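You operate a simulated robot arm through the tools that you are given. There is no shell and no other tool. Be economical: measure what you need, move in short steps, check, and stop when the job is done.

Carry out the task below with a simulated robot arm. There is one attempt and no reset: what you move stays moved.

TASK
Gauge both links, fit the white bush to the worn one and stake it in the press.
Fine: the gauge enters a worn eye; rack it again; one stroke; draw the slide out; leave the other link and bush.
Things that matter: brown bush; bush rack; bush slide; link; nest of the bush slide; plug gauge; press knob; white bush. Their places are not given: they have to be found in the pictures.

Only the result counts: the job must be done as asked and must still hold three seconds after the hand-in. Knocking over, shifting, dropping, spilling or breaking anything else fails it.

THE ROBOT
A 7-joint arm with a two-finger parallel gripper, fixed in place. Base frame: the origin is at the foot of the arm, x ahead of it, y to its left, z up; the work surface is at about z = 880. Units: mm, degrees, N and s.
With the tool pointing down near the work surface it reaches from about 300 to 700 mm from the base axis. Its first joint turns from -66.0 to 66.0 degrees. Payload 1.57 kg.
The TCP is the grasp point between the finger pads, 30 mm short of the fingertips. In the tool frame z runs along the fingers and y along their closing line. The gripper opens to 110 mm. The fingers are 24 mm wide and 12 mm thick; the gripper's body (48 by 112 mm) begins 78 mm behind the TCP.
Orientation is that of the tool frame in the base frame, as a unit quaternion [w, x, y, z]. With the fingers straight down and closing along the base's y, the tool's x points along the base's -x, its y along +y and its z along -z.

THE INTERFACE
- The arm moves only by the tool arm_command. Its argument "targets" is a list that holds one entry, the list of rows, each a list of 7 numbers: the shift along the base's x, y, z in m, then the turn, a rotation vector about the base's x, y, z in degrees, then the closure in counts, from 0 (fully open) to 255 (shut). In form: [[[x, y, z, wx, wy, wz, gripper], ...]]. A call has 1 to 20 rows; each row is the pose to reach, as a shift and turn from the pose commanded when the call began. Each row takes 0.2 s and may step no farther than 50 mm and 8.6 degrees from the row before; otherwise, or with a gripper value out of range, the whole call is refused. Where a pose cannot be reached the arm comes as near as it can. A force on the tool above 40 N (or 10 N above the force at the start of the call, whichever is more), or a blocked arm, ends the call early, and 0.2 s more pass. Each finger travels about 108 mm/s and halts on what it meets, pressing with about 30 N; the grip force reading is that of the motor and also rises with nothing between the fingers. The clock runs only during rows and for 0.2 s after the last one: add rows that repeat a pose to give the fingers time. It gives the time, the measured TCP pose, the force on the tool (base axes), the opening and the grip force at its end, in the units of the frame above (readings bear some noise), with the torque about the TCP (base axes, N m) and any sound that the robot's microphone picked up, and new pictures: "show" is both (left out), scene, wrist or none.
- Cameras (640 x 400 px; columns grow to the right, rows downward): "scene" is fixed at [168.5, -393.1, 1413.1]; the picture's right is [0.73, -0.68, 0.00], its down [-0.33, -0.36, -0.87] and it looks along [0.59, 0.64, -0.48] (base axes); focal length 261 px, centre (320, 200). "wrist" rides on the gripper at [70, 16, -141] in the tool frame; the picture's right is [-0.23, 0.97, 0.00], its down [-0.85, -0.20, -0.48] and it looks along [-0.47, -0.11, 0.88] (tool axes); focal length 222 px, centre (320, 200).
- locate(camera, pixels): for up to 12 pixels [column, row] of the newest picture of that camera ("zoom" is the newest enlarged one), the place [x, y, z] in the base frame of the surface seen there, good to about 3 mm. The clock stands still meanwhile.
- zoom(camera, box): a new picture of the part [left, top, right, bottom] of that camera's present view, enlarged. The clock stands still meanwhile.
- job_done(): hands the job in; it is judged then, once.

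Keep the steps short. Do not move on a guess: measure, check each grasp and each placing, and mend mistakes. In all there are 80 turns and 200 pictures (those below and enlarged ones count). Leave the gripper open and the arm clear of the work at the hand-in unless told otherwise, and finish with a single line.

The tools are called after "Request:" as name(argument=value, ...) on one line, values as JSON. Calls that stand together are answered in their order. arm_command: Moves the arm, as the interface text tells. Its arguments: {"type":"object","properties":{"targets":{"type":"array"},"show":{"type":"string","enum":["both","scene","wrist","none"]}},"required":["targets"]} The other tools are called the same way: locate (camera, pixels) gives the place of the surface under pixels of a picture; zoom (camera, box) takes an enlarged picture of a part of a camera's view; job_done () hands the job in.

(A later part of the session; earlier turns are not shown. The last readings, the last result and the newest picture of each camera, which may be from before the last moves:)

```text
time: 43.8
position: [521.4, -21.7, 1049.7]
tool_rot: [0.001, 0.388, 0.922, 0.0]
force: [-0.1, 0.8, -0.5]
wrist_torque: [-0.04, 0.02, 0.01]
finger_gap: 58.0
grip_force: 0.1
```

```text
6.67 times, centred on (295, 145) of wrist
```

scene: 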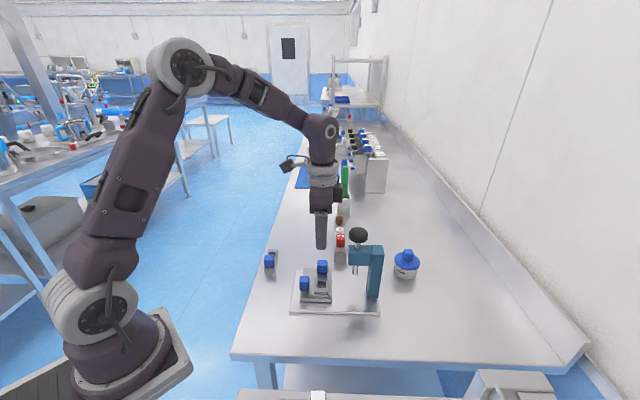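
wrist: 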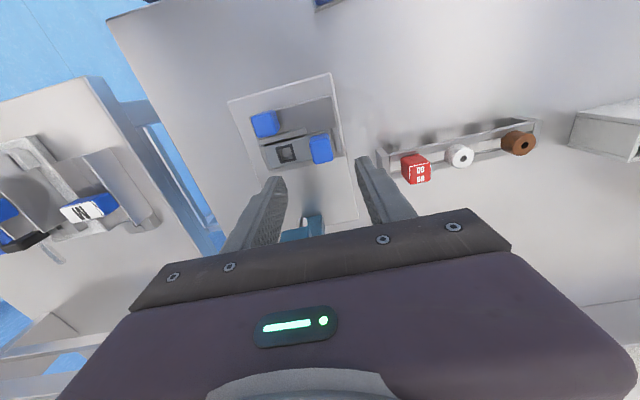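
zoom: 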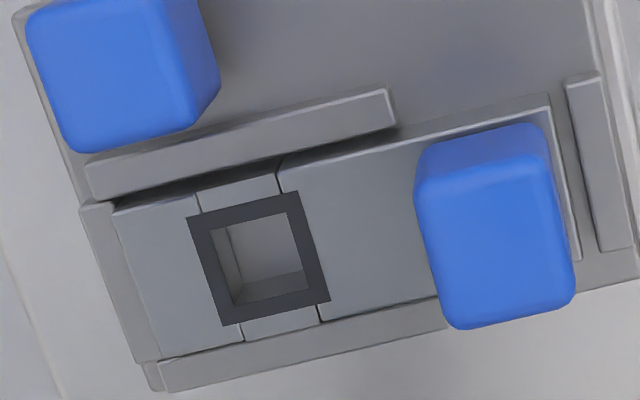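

Link lies flat in the nest (top 914–915), eye centre (490.3,−54.4), in line with the ram. Now go above the white bush, yaw back to 44.3°.

Request:
arm_command(targets=[[[0.014, 0.007, 0.01, 0, 0, 8.2, 130], [0.028, 0.014, 0.01, 0, 0, 16.4, 140], [0.042, 0.021, 0.01, 0, 0, 24.6, 140], [0.056, 0.028, 0.01, 0, 0, 32.8, 140], [0.07, 0.036, 0.01, 0, 0, 41, 140], [0.084, 0.043, 0.01, 0, 0, 49.2, 140], [0.098, 0.05, 0.01, 0, 0, 57.4, 140], [0.112, 0.057, 0.01, 0, 0, 65.6, 140], [0.126, 0.065, 0.01, 0, 0, 73.8, 140], [0.136, 0.07, 0.01, 0, 0, 82, 140], [0.146, 0.075, 0.0, 0, 0, 90, 140], [0.146, 0.075, 0.0, 0, 0, 90, 140]]], show="wrist")

Request:
zoom(camera="wrist", box=[260, 110, 380, 220])

```text
time: 46.4
position: [667.0, 55.3, 1051.0]
tool_rot: [0.0, -0.376, 0.927, 0.0]
force: [-0.2, -1.0, -0.9]
wrist_torque: [0.01, -0.01, 0.01]
finger_gap: 49.5
grip_force: 0.0
```

wrist: 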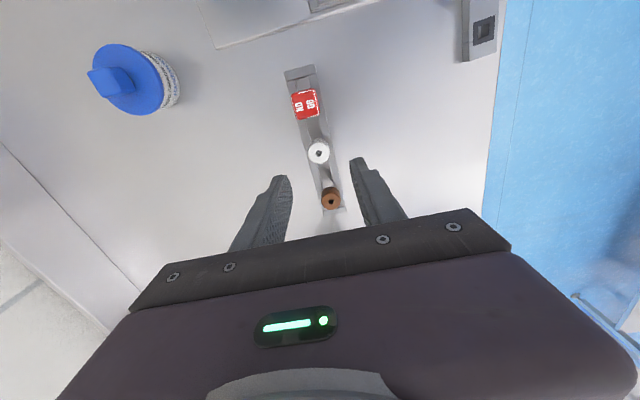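

```text
3.64 times, centred on (320, 165) of wrist
```

zoom: 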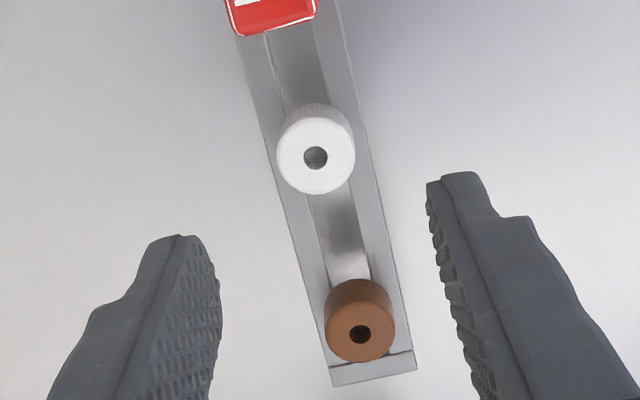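

Request:
locate(camera="zoom", pixels=[[284, 160], [346, 150], [310, 124], [320, 188], [315, 156], [300, 110], [345, 215], [300, 215], [360, 333], [375, 215]])

Request:
zoom(camera="scene", box=[325, 205, 355, 250])

Request:
locate(camera="scene", pixels=[[340, 226], [337, 229], [343, 229], [340, 232], [340, 235]])

```text
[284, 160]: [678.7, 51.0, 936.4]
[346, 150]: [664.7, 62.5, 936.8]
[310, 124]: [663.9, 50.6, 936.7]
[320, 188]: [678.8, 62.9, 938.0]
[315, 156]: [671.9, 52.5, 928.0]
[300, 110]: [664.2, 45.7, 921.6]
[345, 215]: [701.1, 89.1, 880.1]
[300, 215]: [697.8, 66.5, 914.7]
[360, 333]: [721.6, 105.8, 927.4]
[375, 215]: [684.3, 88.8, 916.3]
```

```text
8.89 times, centred on (340, 228) of scene
```

zoom: 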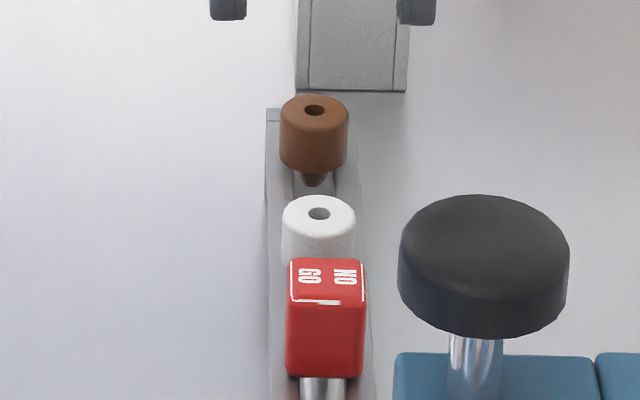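

```text
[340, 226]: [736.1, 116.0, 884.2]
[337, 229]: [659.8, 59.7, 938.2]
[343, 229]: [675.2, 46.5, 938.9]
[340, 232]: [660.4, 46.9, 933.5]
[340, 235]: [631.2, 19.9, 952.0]
```

White bush centre (671.5,56.7), top 937, body resting on rails at ~917. Lower around it to z 951.

Request:
arm_command(targets=[[[0.004, 0.002, -0.04, 0, 0, 0, 140], [0.004, 0.002, -0.08, 0, 0, 0, 140], [0.004, 0.002, -0.1, 0, 0, 0, 140], [0.004, 0.002, -0.1, 0, 0, 0, 140]]], show="wrist")

Request:
zoom(camera="wrist", box=[260, 130, 380, 230])

Request:
zoom(camera="scene", box=[315, 205, 365, 250])

```text
time: 47.4
position: [673.6, 57.0, 951.2]
tool_rot: [0.0, -0.377, 0.926, 0.0]
force: [-0.3, -0.3, 0.5]
wrist_torque: [-0.02, 0.02, 0.0]
finger_gap: 49.5
grip_force: 0.1
```

wrist: 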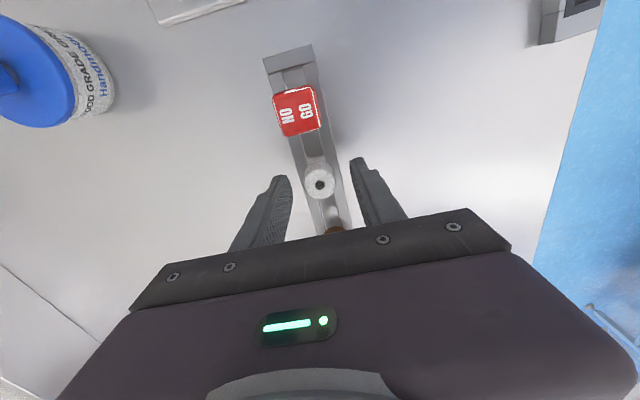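

```text
4.00 times, centred on (320, 180) of wrist
```

zoom: 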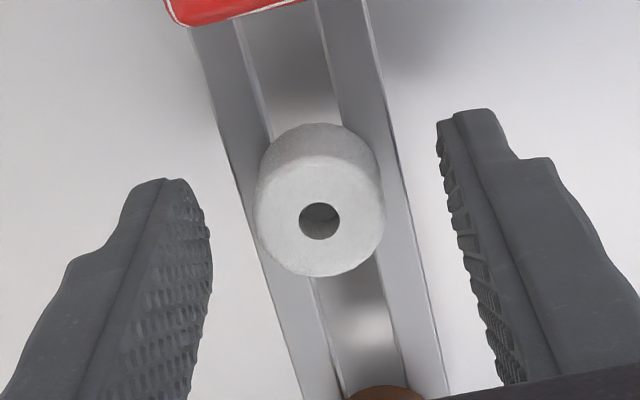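

```text
8.89 times, centred on (340, 228) of scene
```

zoom: 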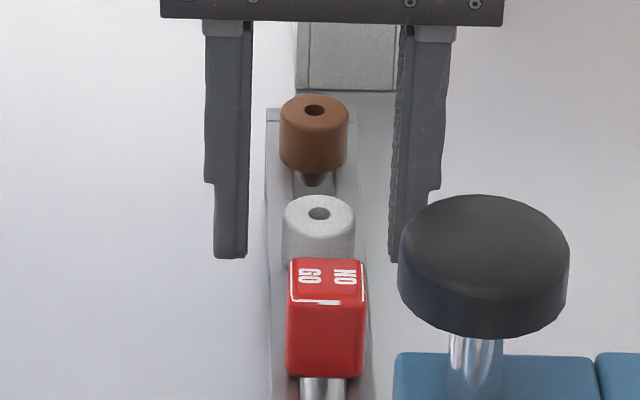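

Bush centred exactly. Close.

Request:
arm_command(targets=[[[0, 0, 0, 0, 0, 0, 190], [0, 0, 0, 0, 0, 0, 255], [0, 0, 0, 0, 0, 0, 255], [0, 0, 0.02, 0, 0, 0, 255], [0, 0, 0.06, 0, 0, 0, 255], [0, 0, 0.1, 0, 0, 0, 255], [0, 0, 0.1, 0, 0, 0, 255]]], show="wrist")

Request:
zoom(camera="scene", box=[315, 185, 365, 250])

Request:
zoom(camera="wrist", box=[260, 130, 380, 230])

```text
time: 49.0
position: [668.9, 58.4, 1034.2]
tool_rot: [-0.015, -0.385, 0.923, 0.001]
force: [-0.2, -0.2, 0.6]
wrist_torque: [0.03, 0.03, -0.03]
finger_gap: 23.1
grip_force: 29.9
out of reach, approached as far as the arm can: row 6
```

wrist: 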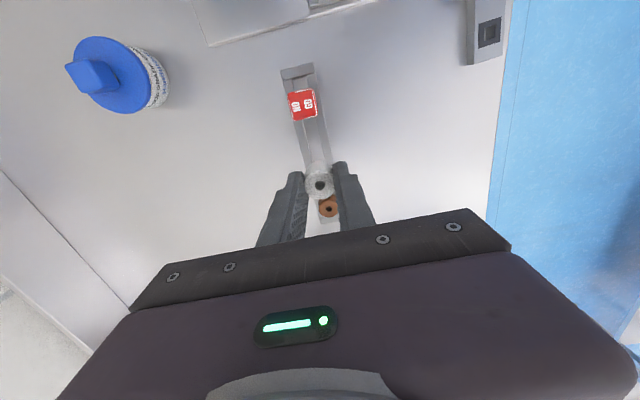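

```text
6.15 times, centred on (340, 218) of scene
```

zoom: 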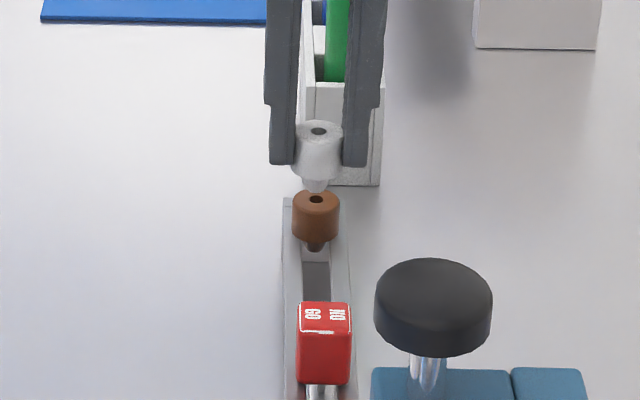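

```text
4.00 times, centred on (320, 180) of wrist
```

zoom: 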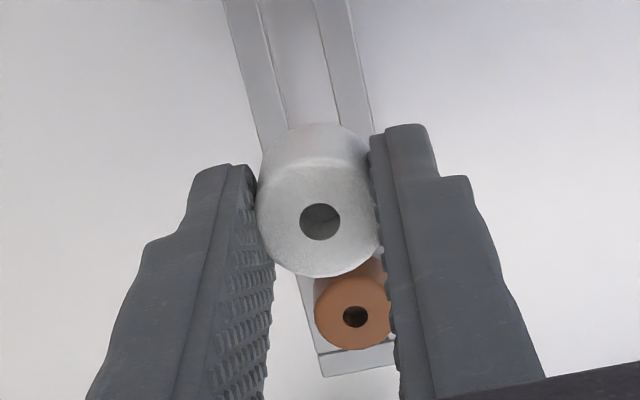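

Bush held, but that height is at the reach limit and the arm tilted slightly. Draw back toward the base and check the attitude.

Request:
arm_command(targets=[[[-0.03, -0.02, 0, 0, 0, 0, 255], [-0.065, -0.035, 0, 0, 0, 0, 255], [-0.1, -0.05, 0, 0, 0, 0, 255], [-0.1, -0.05, 0, 0, 0, 0, 255]]], show="none")

```text
time: 50.0
position: [572.7, 5.6, 1051.7]
tool_rot: [0.0, -0.376, 0.926, 0.0]
force: [1.2, 0.9, 0.4]
wrist_torque: [-0.01, 0.01, -0.01]
finger_gap: 23.0
grip_force: 30.0
```

Attitude is level again. Turn −90° (so the gripper body clears the press knob) and go above the eye at z ~975.

Request:
arm_command(targets=[[[-0.008, -0.006, 0, 0, 0, -8.2, 255], [-0.016, -0.012, 0, 0, 0, -16.4, 255], [-0.024, -0.018, 0, 0, 0, -24.6, 255], [-0.032, -0.024, 0, 0, 0, -32.8, 255], [-0.04, -0.03, 0, 0, 0, -41, 255], [-0.048, -0.036, 0, 0, 0, -49.2, 255], [-0.056, -0.042, 0, 0, 0, -57.4, 255], [-0.064, -0.047, 0, 0, 0, -65.6, 255], [-0.072, -0.053, 0, 0, 0, -73.8, 255], [-0.078, -0.058, 0, 0, 0, -82, 255], [-0.082, -0.0605, 0, 0, 0, -90, 255], [-0.082, -0.0605, -0.04, 0, 0, -90, 255], [-0.082, -0.0605, -0.076, 0, 0, -90, 255], [-0.082, -0.0605, -0.076, 0, 0, -90, 255], [-0.082, -0.0605, -0.076, 0, 0, -90, 255]]], show="both")

Request:
zoom(camera="scene", box=[295, 240, 345, 300])

Request:
zoom(camera="wrist", box=[260, 100, 380, 220])

```text
time: 53.2
position: [489.4, -54.1, 976.2]
tool_rot: [0.0, 0.389, 0.921, -0.001]
force: [-0.4, -0.4, -1.0]
wrist_torque: [0.02, -0.01, -0.03]
finger_gap: 23.1
grip_force: 29.9
```

scene: 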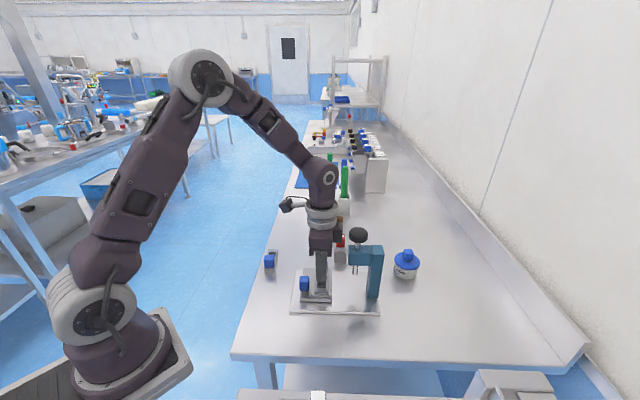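
wrist: 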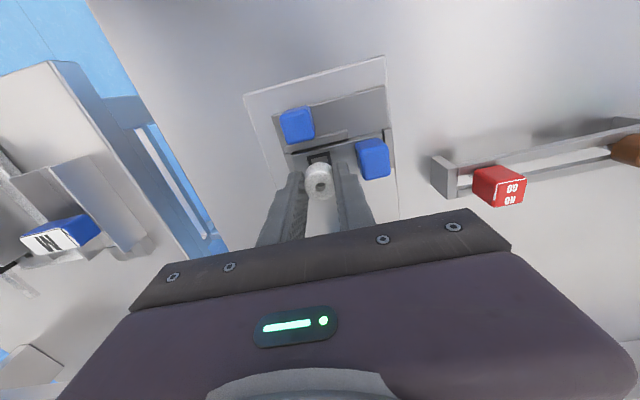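

```text
6.67 times, centred on (320, 270) of scene
```

zoom: 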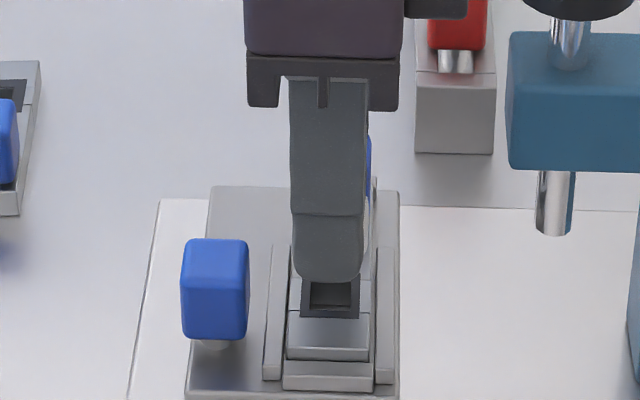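

```text
3.33 times, centred on (320, 160) of wrist
```

zoom: 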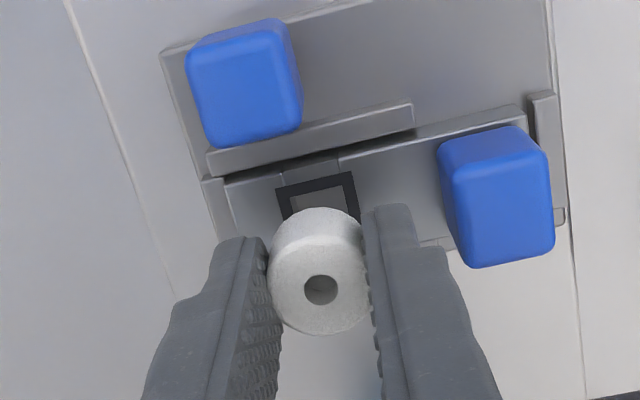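

Zoom more tightly to check bush-vs-eye alignment.

Request:
zoom(camera="wrist", box=[290, 150, 350, 205])

Request:
locate(camera="zoom", pixels=[[322, 273], [240, 280], [400, 260], [312, 190], [330, 340], [260, 40], [360, 30], [390, 60], [245, 60]])

```text
7.27 times, centred on (320, 178) of wrist
```

zoom: 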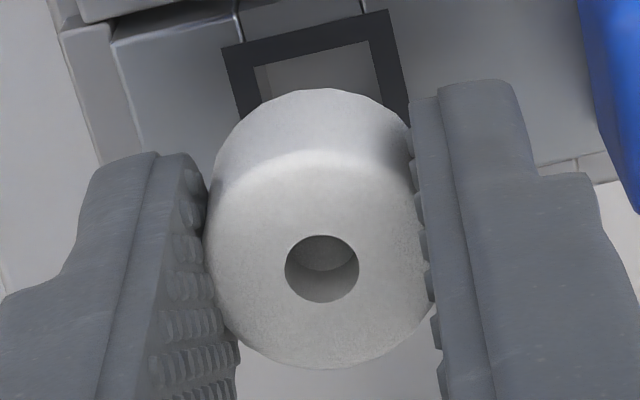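

```text
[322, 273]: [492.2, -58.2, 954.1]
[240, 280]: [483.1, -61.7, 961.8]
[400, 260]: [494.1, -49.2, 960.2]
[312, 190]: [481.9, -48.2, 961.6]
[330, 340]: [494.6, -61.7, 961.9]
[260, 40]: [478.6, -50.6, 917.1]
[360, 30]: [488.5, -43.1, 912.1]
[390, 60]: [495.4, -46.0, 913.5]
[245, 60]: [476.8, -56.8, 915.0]
```

TCP is over the eye within 1 mm; the bush maybe 1–2 mm toward the press in the grip. Shift 0.8 mm and lower 20 mm.

Request:
arm_command(targets=[[[-0.0006, 0.0006, -0.008, 0, 0, 0, 255], [-0.0006, 0.0006, -0.014, 0, 0, 0, 255], [-0.0006, 0.0006, -0.018, 0, 0, 0, 255], [-0.0006, 0.0006, -0.02, 0, 0, 0, 255], [-0.0006, 0.0006, -0.02, 0, 0, 0, 255]]], show="wrist")

Request:
zoom(camera="wrist", box=[280, 130, 360, 205])

Request:
zoom(camera="scene", box=[295, 250, 345, 305])

```text
time: 54.4
position: [489.9, -54.7, 955.7]
tool_rot: [0.0, 0.388, 0.922, -0.001]
force: [-0.7, -0.1, 0.2]
wrist_torque: [0.01, 0.02, 0.0]
finger_gap: 22.8
grip_force: 29.7
```

wrist: 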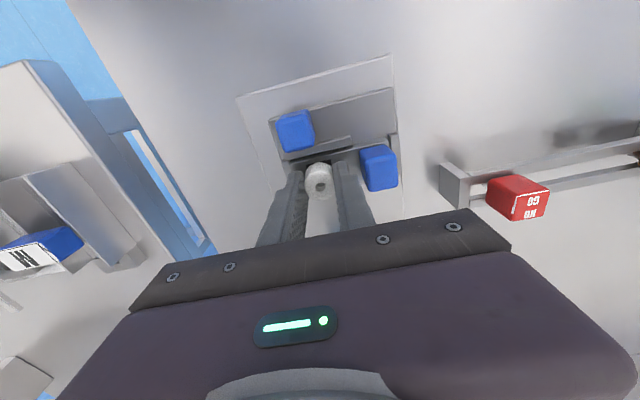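

```text
5.33 times, centred on (320, 168) of wrist
```

zoom: 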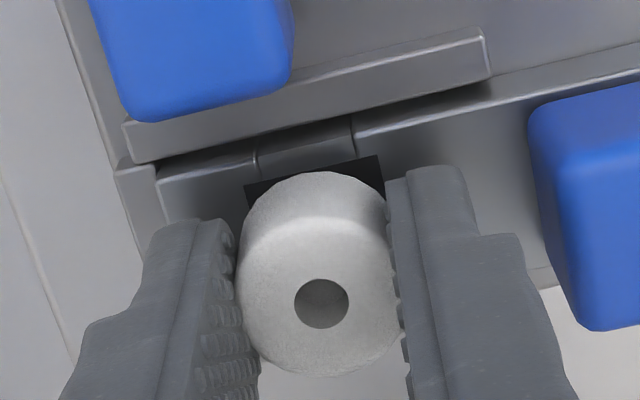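

```text
7.27 times, centred on (320, 278) of scene
```

zoom: 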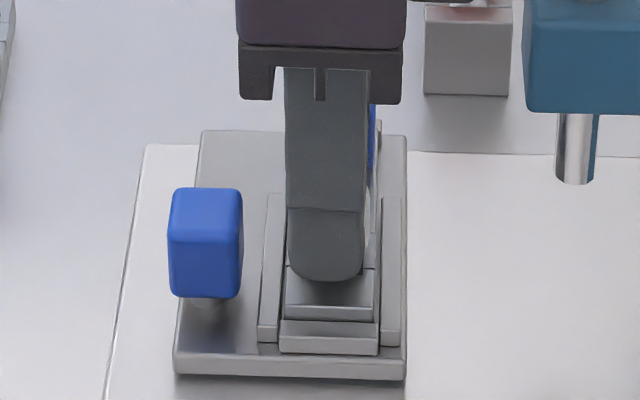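

No contact force; stem tip is entering. Continue 7 mm slowly.

Request:
arm_command(targets=[[[0, 0, -0.002, 0, 0, 0, 255], [0, 0, -0.004, 0, 0, 0, 255], [0, 0, -0.006, 0, 0, 0, 255], [0, 0, -0.007, 0, 0, 0, 255], [0, 0, -0.007, 0, 0, 0, 255]]], show="none")

Request:
zoom(camera="wrist", box=[280, 130, 360, 205])

```text
time: 55.6
position: [490.3, -53.9, 947.8]
tool_rot: [0.002, 0.388, 0.922, -0.001]
force: [-0.4, 0.4, 8.6]
wrist_torque: [0.03, 0.01, 0.05]
finger_gap: 23.2
grip_force: 29.9
```

```text
5.33 times, centred on (320, 168) of wrist
```

zoom: 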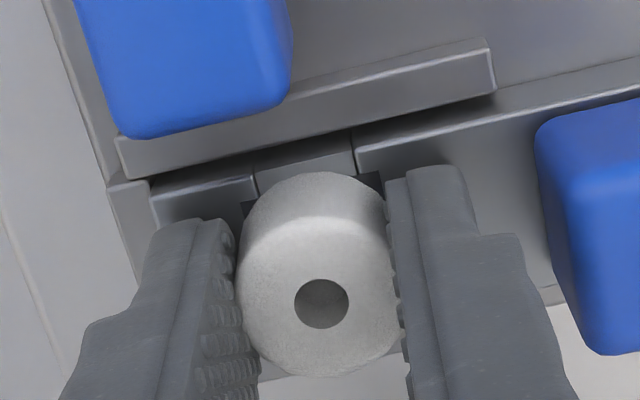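

8.6 N, balanced, at exactly the height where the shoulder meets the link top. Release to a 35 mm gap and rise.

Request:
arm_command(targets=[[[0, 0, 0.0005, 0, 0, 0, 215], [0, 0, 0.0005, 0, 0, 0, 178], [0, 0, 0.0005, 0, 0, 0, 178], [0, 0, 0.02, 0, 0, 0, 178], [0, 0, 0.06, 0, 0, 0, 178], [0, 0, 0.1, 0, 0, 0, 178]]], show="wrist")

Request:
zoom(camera="scene", box=[295, 245, 345, 305])

Request:
zoom(camera="wrist", box=[270, 110, 370, 200])

```text
time: 57.0
position: [489.9, -51.9, 1048.5]
tool_rot: [0.0, 0.388, 0.922, 0.0]
force: [0.3, -0.2, 0.2]
wrist_torque: [-0.02, -0.01, -0.01]
finger_gap: 33.2
grip_force: 0.0
```

wrist: 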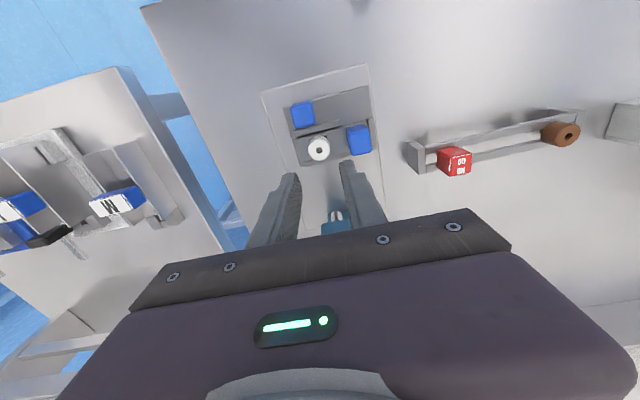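

```text
6.67 times, centred on (320, 275) of scene
```

zoom: 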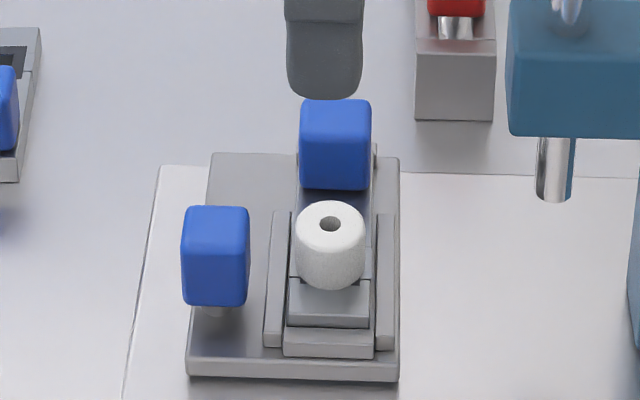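

```text
4.44 times, centred on (320, 155) of wrist
```

zoom: 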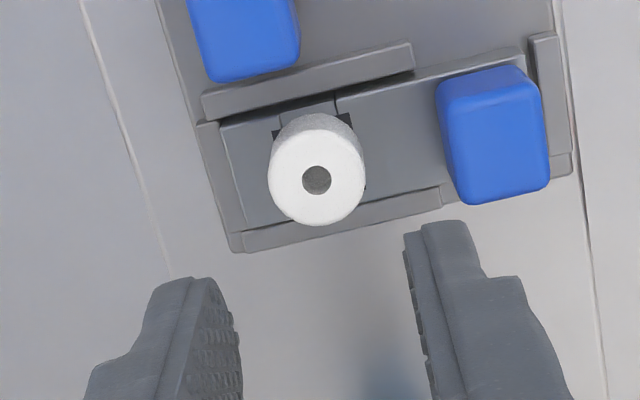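

Bush stands in the eye. Next the slide handle: measure it, and the press geometry again.

Request:
zoom(camera="wrist", box=[275, 85, 345, 165])

Request:
locate(camera="zoom", pixels=[[215, 105], [290, 90], [300, 165], [235, 180], [255, 135], [205, 140], [310, 130], [320, 323], [240, 92], [285, 170]])

Request:
locate(camera="scene", pixels=[[350, 265], [366, 250], [366, 264], [383, 264], [383, 250], [367, 295], [380, 296], [353, 247], [380, 246], [349, 234], [367, 234], [358, 230]])

```text
5.00 times, centred on (310, 125) of wrist
```

zoom: 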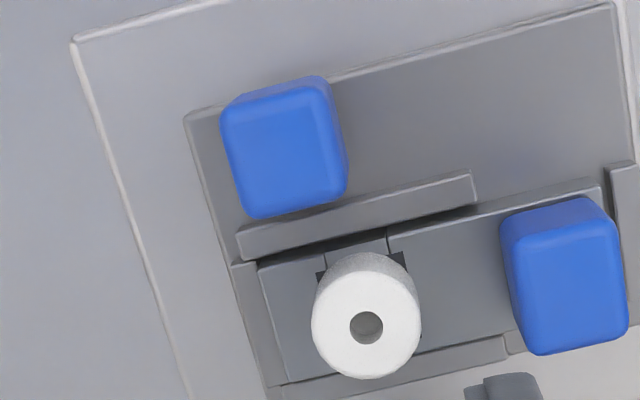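

```text
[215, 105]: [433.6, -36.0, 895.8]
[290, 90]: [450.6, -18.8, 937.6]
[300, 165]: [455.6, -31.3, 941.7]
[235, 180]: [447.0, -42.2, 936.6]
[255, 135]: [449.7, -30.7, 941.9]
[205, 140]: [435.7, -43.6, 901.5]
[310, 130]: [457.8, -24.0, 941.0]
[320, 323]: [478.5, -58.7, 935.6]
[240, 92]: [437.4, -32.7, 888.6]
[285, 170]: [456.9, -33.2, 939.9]
```

```text
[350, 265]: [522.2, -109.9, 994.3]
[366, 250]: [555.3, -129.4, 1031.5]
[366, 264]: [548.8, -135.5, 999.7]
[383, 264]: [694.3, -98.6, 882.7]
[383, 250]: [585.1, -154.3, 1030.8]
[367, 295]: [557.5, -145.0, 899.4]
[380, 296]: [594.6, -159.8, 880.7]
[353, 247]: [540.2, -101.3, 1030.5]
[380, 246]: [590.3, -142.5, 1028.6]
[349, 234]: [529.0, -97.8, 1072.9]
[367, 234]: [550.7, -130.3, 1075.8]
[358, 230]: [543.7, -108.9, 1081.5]
```

Handle centre (453,−29.5), ram axis v≈−458, eye v≈−381 → travel 77 mm. Grip the handle off-centre (9 mm back) so the gripper body clears the press knob. Move above it.

Request:
arm_command(targets=[[[-0.022, 0.015, 0, 0, 0, 0, 130], [-0.0433, 0.03, 0, 0, 0, 0, 120], [-0.0433, 0.03, -0.04, 0, 0, 0, 120], [-0.0433, 0.03, -0.07, 0, 0, 0, 120], [-0.0433, 0.03, -0.07, 0, 0, 0, 120]]], show="wrist")

Request:
zoom(camera="wrist", box=[250, 110, 390, 220])

Request:
zoom(camera="scene", box=[285, 230, 375, 310])

```text
time: 58.2
position: [445.2, -23.4, 979.8]
tool_rot: [-0.001, 0.39, 0.921, 0.0]
force: [-0.5, -0.3, 0.3]
wrist_torque: [0.03, 0.01, -0.02]
finger_gap: 58.3
grip_force: 0.3
```

wrist: 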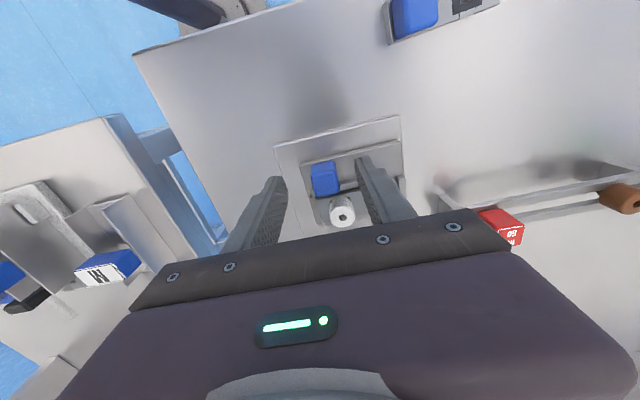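

```text
3.64 times, centred on (320, 165) of wrist
```

zoom: 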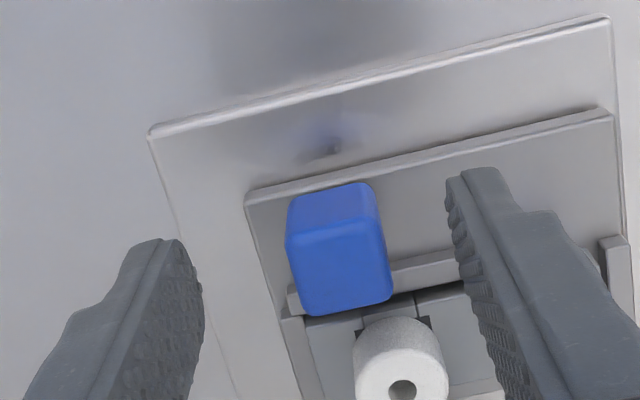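

```text
5.00 times, centred on (330, 270) of scene
```

zoom: 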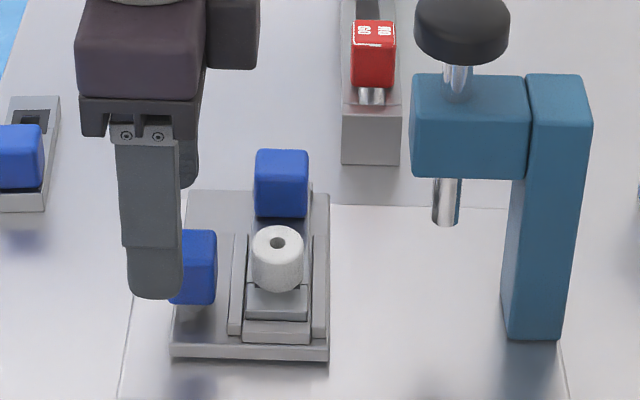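

Handle lies 9 mm ahead and ~1.6 mm to the side, as intended. Correct sideways, descend to z 940.

Request:
arm_command(targets=[[[0.0011, 0.0011, -0.02, 0, 0, 0, 120], [0.0011, 0.0011, -0.035, 0, 0, 0, 120], [0.0011, 0.0011, -0.0395, 0, 0, 0, 120], [0.0011, 0.0011, -0.0395, 0, 0, 0, 120]]], show="none")

Request:
zoom(camera="wrist", box=[250, 110, 390, 220])

Request:
zoom(camera="scene", box=[285, 230, 375, 310])

```text
time: 59.2
position: [446.7, -22.4, 939.1]
tool_rot: [0.0, 0.388, 0.922, 0.0]
force: [-0.1, -0.4, 0.0]
wrist_torque: [-0.02, -0.02, 0.01]
finger_gap: 58.4
grip_force: 0.1
```

```text
3.64 times, centred on (320, 165) of wrist
```

zoom: 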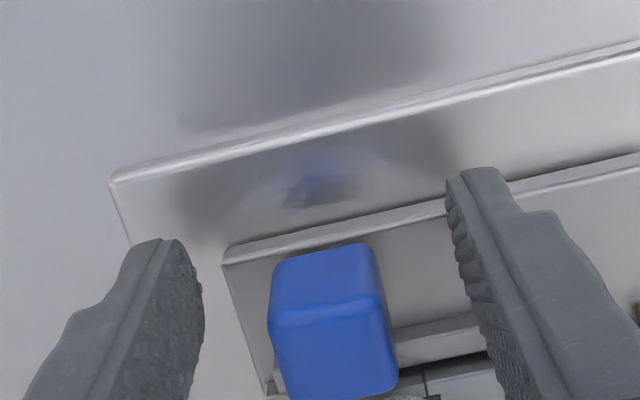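

```text
5.00 times, centred on (330, 270) of scene
```

zoom: 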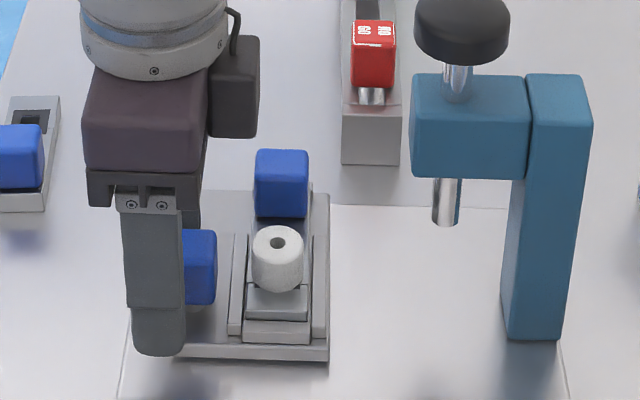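

Close on the handle.

Request:
arm_command(targets=[[[0, 0, 0, 0, 0, 0, 190], [0, 0, 0, 0, 0, 0, 255], [0, 0, 0, 0, 0, 0, 255]]], show="none")

Request:
zoom(camera="wrist", box=[250, 110, 390, 220])

```text
time: 60.0
position: [447.1, -21.5, 939.1]
tool_rot: [0.0, 0.388, 0.922, 0.001]
force: [0.7, -0.2, -2.2]
wrist_torque: [0.02, -0.14, 0.31]
finger_gap: 23.8
grip_force: 35.9
```

```text
3.64 times, centred on (320, 165) of wrist
```

zoom: 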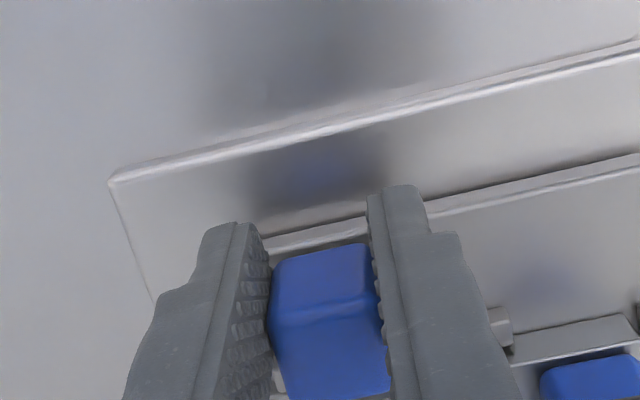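

Gripped. Push the slide toward the press slowly, first 40 mm.

Request:
arm_command(targets=[[[0.0014, -0.0014, 0, 0, 0, 0, 255], [0.0035, -0.0036, 0, 0, 0, 0, 255], [0.007, -0.0072, 0, 0, 0, 0, 255], [0.0105, -0.0107, 0, 0, 0, 0, 255], [0.014, -0.0143, 0, 0, 0, 0, 255], [0.0175, -0.0179, 0, 0, 0, 0, 255], [0.0209, -0.0215, 0, 0, 0, 0, 255], [0.0244, -0.0251, 0, 0, 0, 0, 255], [0.0279, -0.0286, 0, 0, 0, 0, 255], [0.0279, -0.0286, 0, 0, 0, 0, 255]]], show="scene")

Request:
zoom(camera="scene", box=[285, 230, 385, 320])

```text
time: 62.3
position: [476.1, -51.6, 939.4]
tool_rot: [0.001, 0.388, 0.922, 0.001]
force: [1.0, 0.0, 6.1]
wrist_torque: [-0.17, 0.39, 0.15]
finger_gap: 23.8
grip_force: 35.4
stopped in row 10: the force on the tool passed its limit at 41 N (the readings are from after the stop); the commanded pose is now the measured one
```

scene: 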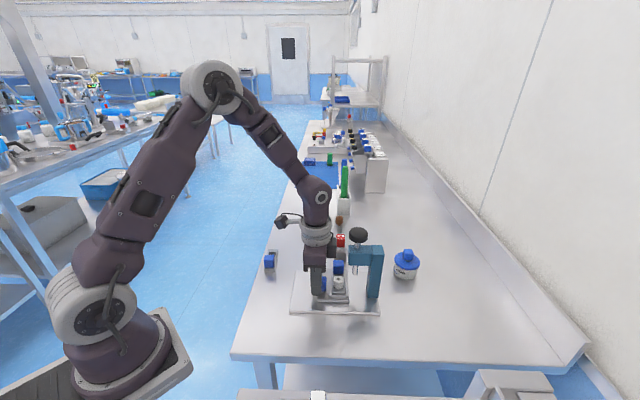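

```text
4.44 times, centred on (335, 275) of scene
```

zoom: 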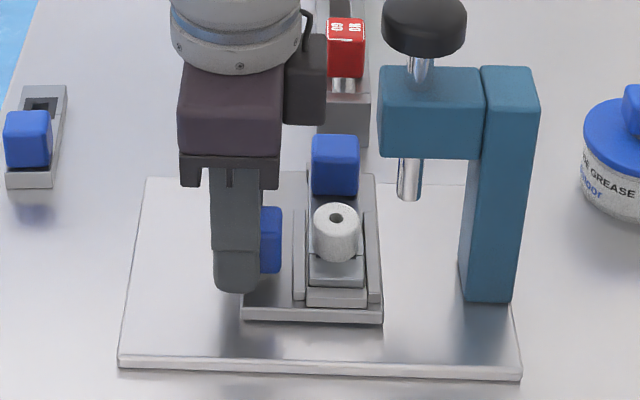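

Force peaked at 41 N at the end of the stroke but has relaxed; slide moved ~41 mm, bush still standing. Continue slower.

Request:
arm_command(targets=[[[0.0007, -0.0007, 0, 0, 0, 0, 255], [0.0021, -0.0021, 0, 0, 0, 0, 255], [0.0042, -0.0043, 0, 0, 0, 0, 255], [0.0063, -0.0064, 0, 0, 0, 0, 255], [0.0084, -0.0086, 0, 0, 0, 0, 255], [0.0105, -0.0107, 0, 0, 0, 0, 255]]], show="none")

Request:
zoom(camera="scene", box=[285, 230, 385, 320])

```text
time: 63.7
position: [486.3, -62.2, 939.4]
tool_rot: [0.002, 0.387, 0.922, 0.0]
force: [0.8, 1.8, 10.4]
wrist_torque: [-0.46, 0.25, 0.53]
finger_gap: 23.9
grip_force: 35.4
```

```text
4.44 times, centred on (335, 275) of scene
```

zoom: 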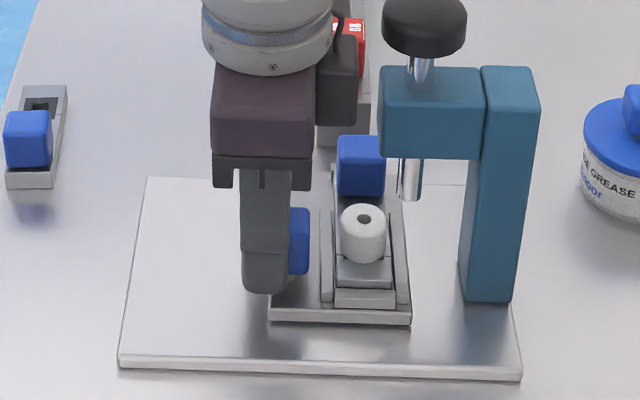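

Sliding well (56 mm of 77). Before going on, check clearance between the dark box on the gripper and the press knob.

Request:
locate(camera="zoom", pixels=[[340, 90], [352, 60], [335, 50], [325, 100], [310, 120], [280, 100], [305, 170], [384, 30], [400, 50], [355, 95], [384, 110], [365, 220]])

Request:
zoom(camera="scene", box=[310, 200, 400, 300])

```text
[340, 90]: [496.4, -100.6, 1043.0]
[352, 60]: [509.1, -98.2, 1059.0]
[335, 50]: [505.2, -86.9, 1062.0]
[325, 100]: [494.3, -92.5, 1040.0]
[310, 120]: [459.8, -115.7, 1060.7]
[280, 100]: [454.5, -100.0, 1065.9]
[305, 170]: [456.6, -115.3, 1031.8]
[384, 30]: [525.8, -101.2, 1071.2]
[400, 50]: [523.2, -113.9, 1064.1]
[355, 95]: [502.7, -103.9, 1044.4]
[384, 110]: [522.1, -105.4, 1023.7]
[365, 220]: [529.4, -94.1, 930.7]
```

```text
4.00 times, centred on (355, 250) of scene
```

zoom: 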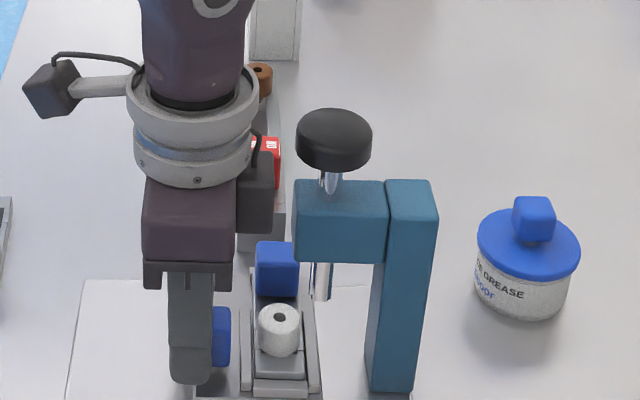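

The dark box would reach the press knob if I go on upright. So: open, tilt the hand 16° away from the press about the closing axis, and regrip.

Request:
arm_command(targets=[[[0, 0, 0.001, 0, 0, 0, 180], [0, 0, 0.001, 0, 0, 0, 120], [0, 0, 0.001, 0, 0, 0, 120], [0, 0, 0.003, -2.86, -2.79, 0, 120], [0, 0, 0.005, -5.73, -5.59, 0, 120], [0, 0, 0.005, -8.6, -8.38, 0, 120], [0, 0, 0.005, -11.46, -11.17, 0, 120], [0, 0, 0.005, -11.46, -11.17, 0, 120]]], show="wrist")

Request:
zoom(camera="scene", box=[285, 220, 385, 310])

```text
time: 65.5
position: [486.6, -61.7, 943.0]
tool_rot: [0.13, 0.385, 0.912, -0.054]
force: [-0.7, 0.4, 0.4]
wrist_torque: [-0.01, -0.01, 0.02]
finger_gap: 58.3
grip_force: 0.0
```

wrist: 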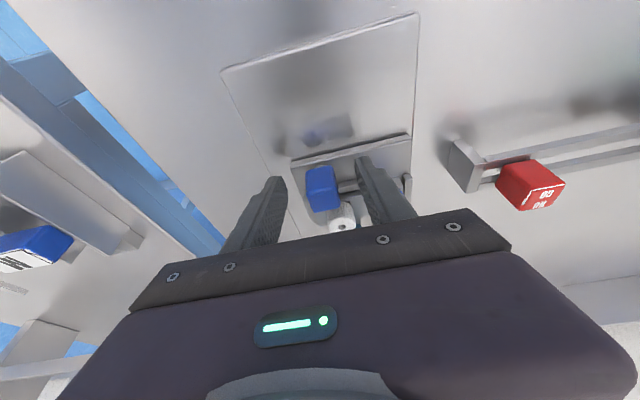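

```text
4.44 times, centred on (335, 265) of scene
```

zoom: 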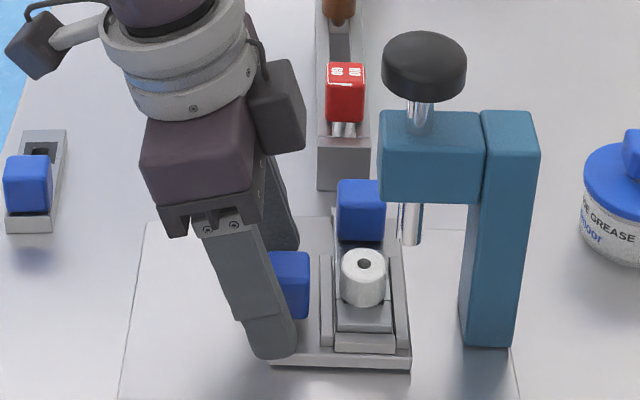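

Tilted grip clears everything. Measure the remaining travel: bush top and ram.

Request:
zoom(camera="scene", box=[330, 255, 370, 300])

Request:
locate(camera="zoom", pixels=[[300, 100], [300, 150], [290, 170], [355, 170], [322, 195], [240, 215], [145, 160], [195, 160], [168, 145], [168, 160], [168, 200], [168, 175]])

```text
8.89 times, centred on (350, 278) of scene
```

zoom: 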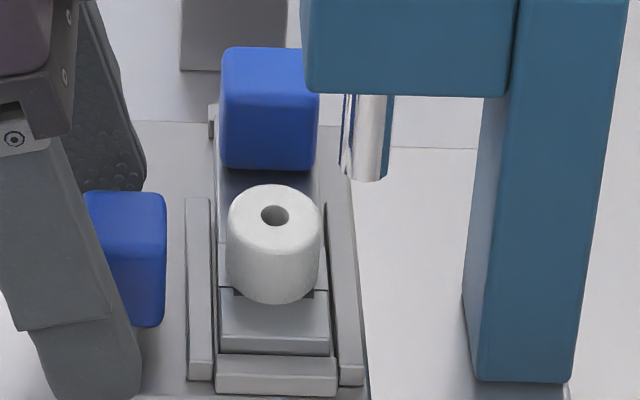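

```text
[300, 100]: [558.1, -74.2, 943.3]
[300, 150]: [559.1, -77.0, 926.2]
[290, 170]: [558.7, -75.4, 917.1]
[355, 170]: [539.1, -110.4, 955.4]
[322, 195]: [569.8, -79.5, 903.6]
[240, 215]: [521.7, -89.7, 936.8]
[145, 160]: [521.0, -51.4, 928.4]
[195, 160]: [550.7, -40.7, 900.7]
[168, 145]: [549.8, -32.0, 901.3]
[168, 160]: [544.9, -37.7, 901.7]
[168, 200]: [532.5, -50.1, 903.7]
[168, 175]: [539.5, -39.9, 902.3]
```

Remaining ≈ 23 mm. Regrip and push 18 mm, then recheck.

Request:
arm_command(targets=[[[0, 0, 0, 0, 0, 0, 190], [0, 0, 0, 0, 0, 0, 255], [0, 0, 0, 0, 0, 0, 255], [0.0014, -0.0014, 0, 0, 0, 0, 255], [0.0035, -0.0036, 0, 0, 0, 0, 255], [0.0056, -0.0057, 0, 0, 0, 0, 255], [0.0077, -0.0079, 0, 0, 0, 0, 255], [0.0098, -0.01, 0, 0, 0, 0, 255], [0.0119, -0.0122, 0, 0, 0, 0, 255], [0.0126, -0.0129, 0, 0, 0, 0, 255]]], show="none")

Request:
zoom(camera="scene", box=[330, 255, 370, 300])

```text
time: 67.7
position: [499.5, -74.8, 942.5]
tool_rot: [0.13, 0.385, 0.912, -0.054]
force: [4.3, 5.0, 8.8]
wrist_torque: [-0.61, -0.69, 0.69]
finger_gap: 23.6
grip_force: 36.1
```

```text
8.89 times, centred on (350, 278) of scene
```

zoom: 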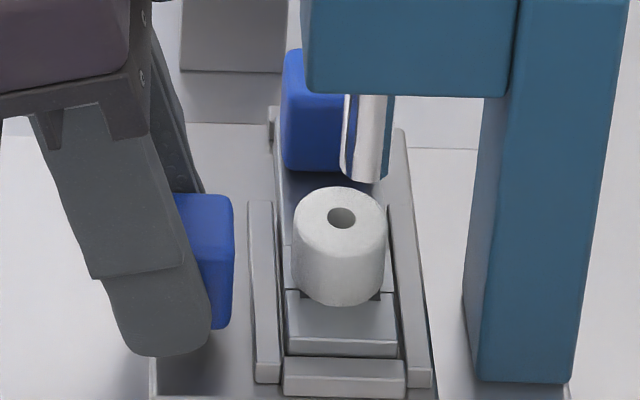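

About 5.3 mm remain. Push on.

Request:
arm_command(targets=[[[0.001, -0.001, 0, 0, 0, 0, 255], [0.002, -0.0021, 0, 0, 0, 0, 255], [0.003, -0.0031, 0, 0, 0, 0, 255], [0.0037, -0.0038, 0, 0, 0, 0, 255], [0.0037, -0.0038, 0, 0, 0, 0, 255]]], show="none")

Request:
zoom(camera="scene", box=[330, 255, 370, 300])

Request:
zoom(camera="scene", box=[285, 220, 385, 310])

```text
time: 68.9
position: [503.6, -78.4, 943.4]
tool_rot: [0.129, 0.385, 0.912, -0.055]
force: [8.8, 9.6, -8.8]
wrist_torque: [-0.13, -0.38, 0.68]
finger_gap: 23.6
grip_force: 35.7
```

```text
8.89 times, centred on (350, 278) of scene
```

zoom: 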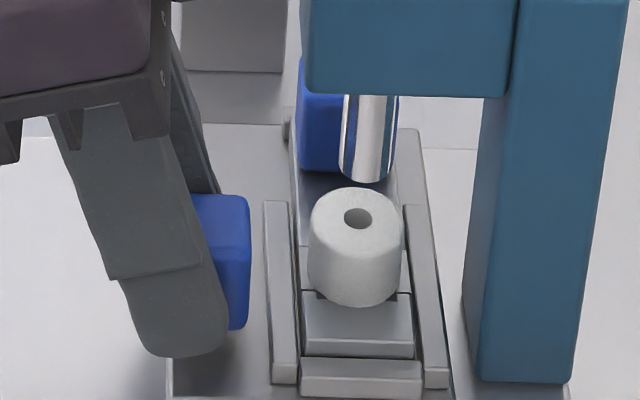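

```text
4.44 times, centred on (335, 265) of scene
```

zoom: 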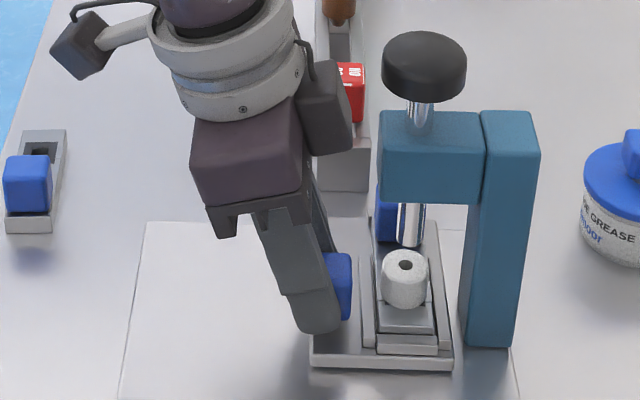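

Bush is within ~1 mm of the ram axis. One more mm, relieving the side load.

Request:
arm_command(targets=[[[0.0007, 0, 0, 0, 0, 0, 255], [0.0014, 0.0, 0, 0, 0, 0, 255], [0.0014, 0.0, 0, 0, 0, 0, 255]]], show="none")

Request:
zoom(camera="scene", box=[330, 255, 370, 300])

```text
time: 69.7
position: [501.8, -78.5, 944.0]
tool_rot: [0.129, 0.385, 0.912, -0.054]
force: [-12.2, 17.2, 16.7]
wrist_torque: [0.54, 0.47, 0.67]
finger_gap: 23.8
grip_force: 35.8
```

```text
8.89 times, centred on (350, 278) of scene
```

zoom: 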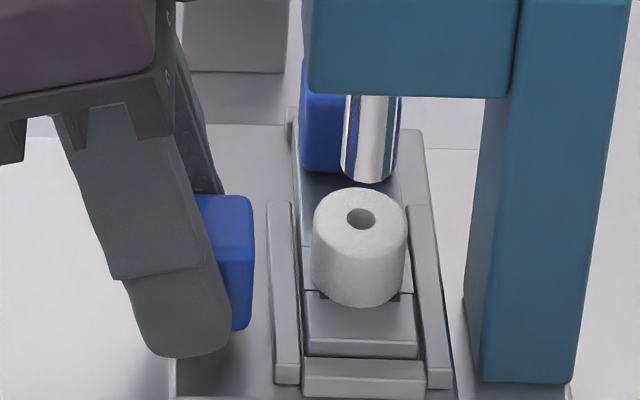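

Side force now 21 N backwards: the slide is at its stop, bush under the ram. Open and withdraw up and away.

Request:
arm_command(targets=[[[0, 0, 0, 0, 0, 0, 190], [0, 0, 0, 0, 0, 0, 120], [0, 0, 0, 0, 0, 0, 120], [-0.003, 0.003, 0.015, 0, 0, 0, 120], [-0.01, 0.01, 0.05, 0, 0, 0, 120], [-0.02, 0.02, 0.095, 0, 0, 0, 120], [-0.03, 0.03, 0.14, 0, 0, 0, 120], [-0.04, 0.04, 0.18, 0, 0, 0, 120]]], show="scene")

Request:
zoom(camera="scene", box=[310, 220, 390, 310])

```text
time: 71.5
position: [462.2, -39.5, 1124.4]
tool_rot: [0.129, 0.385, 0.912, -0.055]
force: [-0.4, 0.2, 0.6]
wrist_torque: [0.0, -0.01, 0.0]
finger_gap: 58.4
grip_force: 0.0
```

scene: 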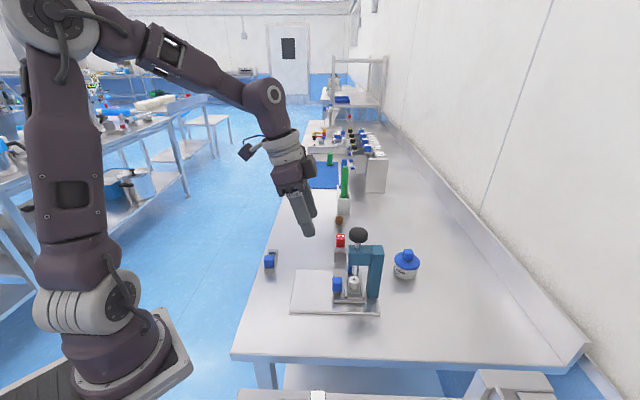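

```text
4.44 times, centred on (350, 265) of scene
```

zoom: 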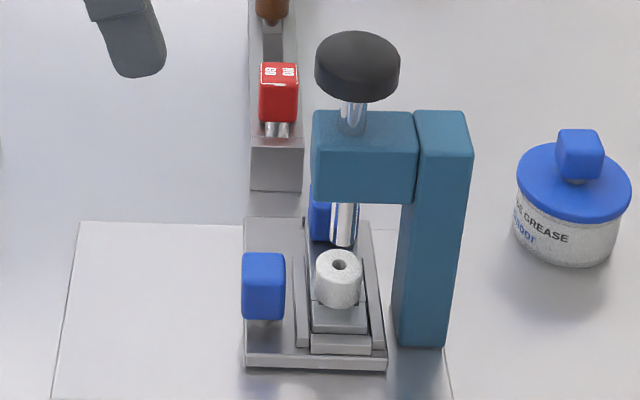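

Request:
zoom(camera="scene", box=[330, 255, 370, 300])

Request:
zoom(camera="wrist", box=[220, 60, 420, 220])

```text
8.89 times, centred on (350, 278) of scene
```

zoom: 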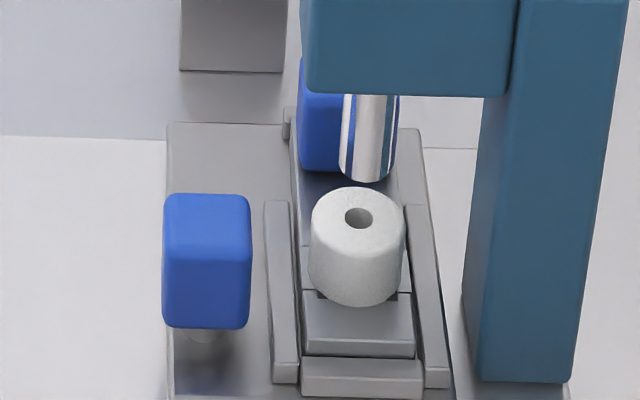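

```text
2.50 times, centred on (320, 140) of wrist
```

zoom: 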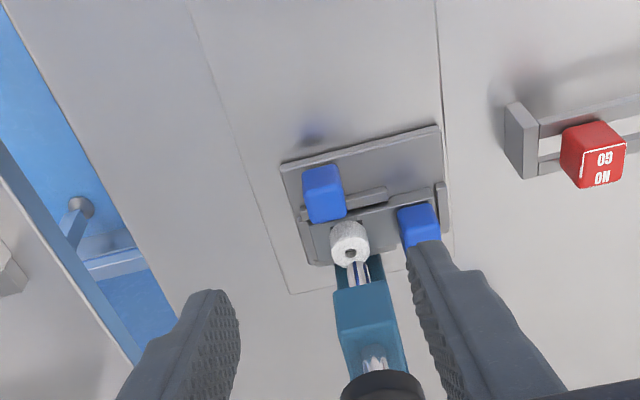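

Bush appears ~1 mm short of the ram axis after release. Nudge the handle with closed fingers: close and come down just behind it.

Request:
arm_command(targets=[[[0.0075, -0.0075, -0.04, 0, 0, 0, 200], [0.0151, -0.0147, -0.085, 0, 0, 0, 255], [0.0151, -0.0147, -0.13, 0, 0, 0, 255], [0.0151, -0.0147, -0.168, 0, 0, 0, 255], [0.0151, -0.0147, -0.168, 0, 0, 0, 255], [0.0179, -0.0176, -0.168, 0, 0, 0, 255], [0.0207, -0.0204, -0.168, 0, 0, 0, 255], [0.0221, -0.0219, -0.168, 0, 0, 0, 255], [0.0221, -0.0219, -0.168, 0, 0, 0, 255]]], show="none")

Request:
zoom(camera="scene", box=[330, 255, 370, 300])

```text
time: 73.5
position: [485.9, -60.9, 957.5]
tool_rot: [0.129, 0.385, 0.912, -0.054]
force: [-0.4, -1.2, 0.1]
wrist_torque: [-0.02, -0.03, 0.0]
finger_gap: 0.0
grip_force: 21.0
```

```text
8.89 times, centred on (350, 278) of scene
```

zoom: 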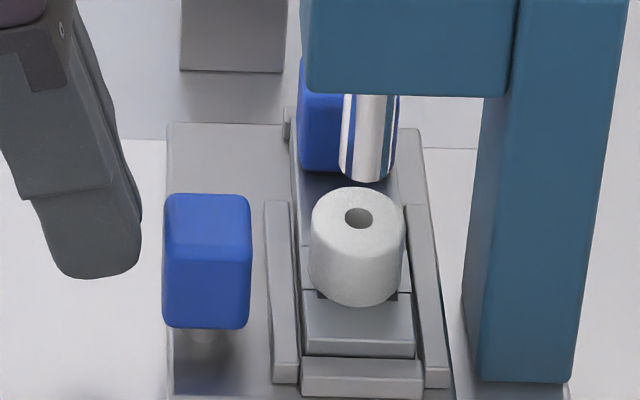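

Request:
arm_command(targets=[[[0.0, 0.0, -0.008, 0, 0, 0, 255], [0.0021, -0.0021, -0.008, 0, 0, 0, 255], [0.0035, -0.0036, -0.008, 0, 0, 0, 255], [0.0042, -0.0043, -0.008, 0, 0, 0, 255], [0.0049, -0.005, -0.008, 0, 0, 0, 255], [0.0056, -0.0057, -0.008, 0, 0, 0, 255], [0.0056, -0.0057, -0.008, 0, 0, 0, 255]]], show="none")

Request:
zoom(camera="scene", box=[330, 255, 370, 300])

```text
time: 75.3
position: [489.8, -64.0, 946.3]
tool_rot: [0.126, 0.384, 0.913, -0.054]
force: [-4.8, 5.9, 3.0]
wrist_torque: [0.15, 0.09, 0.06]
finger_gap: 0.0
grip_force: 21.7
stopped in row 7: the force on the tool passed its limit at 40 N (the readings are from after the stop); the commanded pose is now the measured one
```

```text
8.89 times, centred on (350, 278) of scene
```

zoom: 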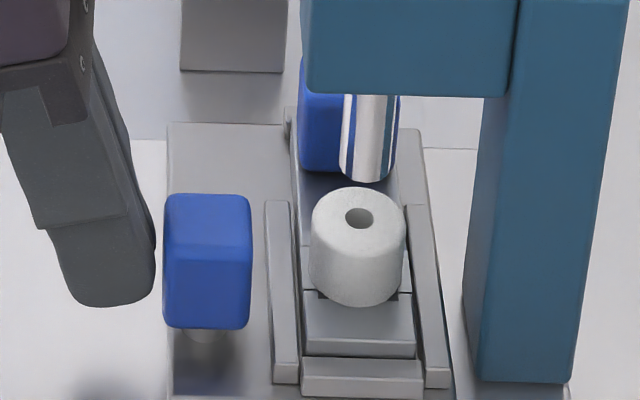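

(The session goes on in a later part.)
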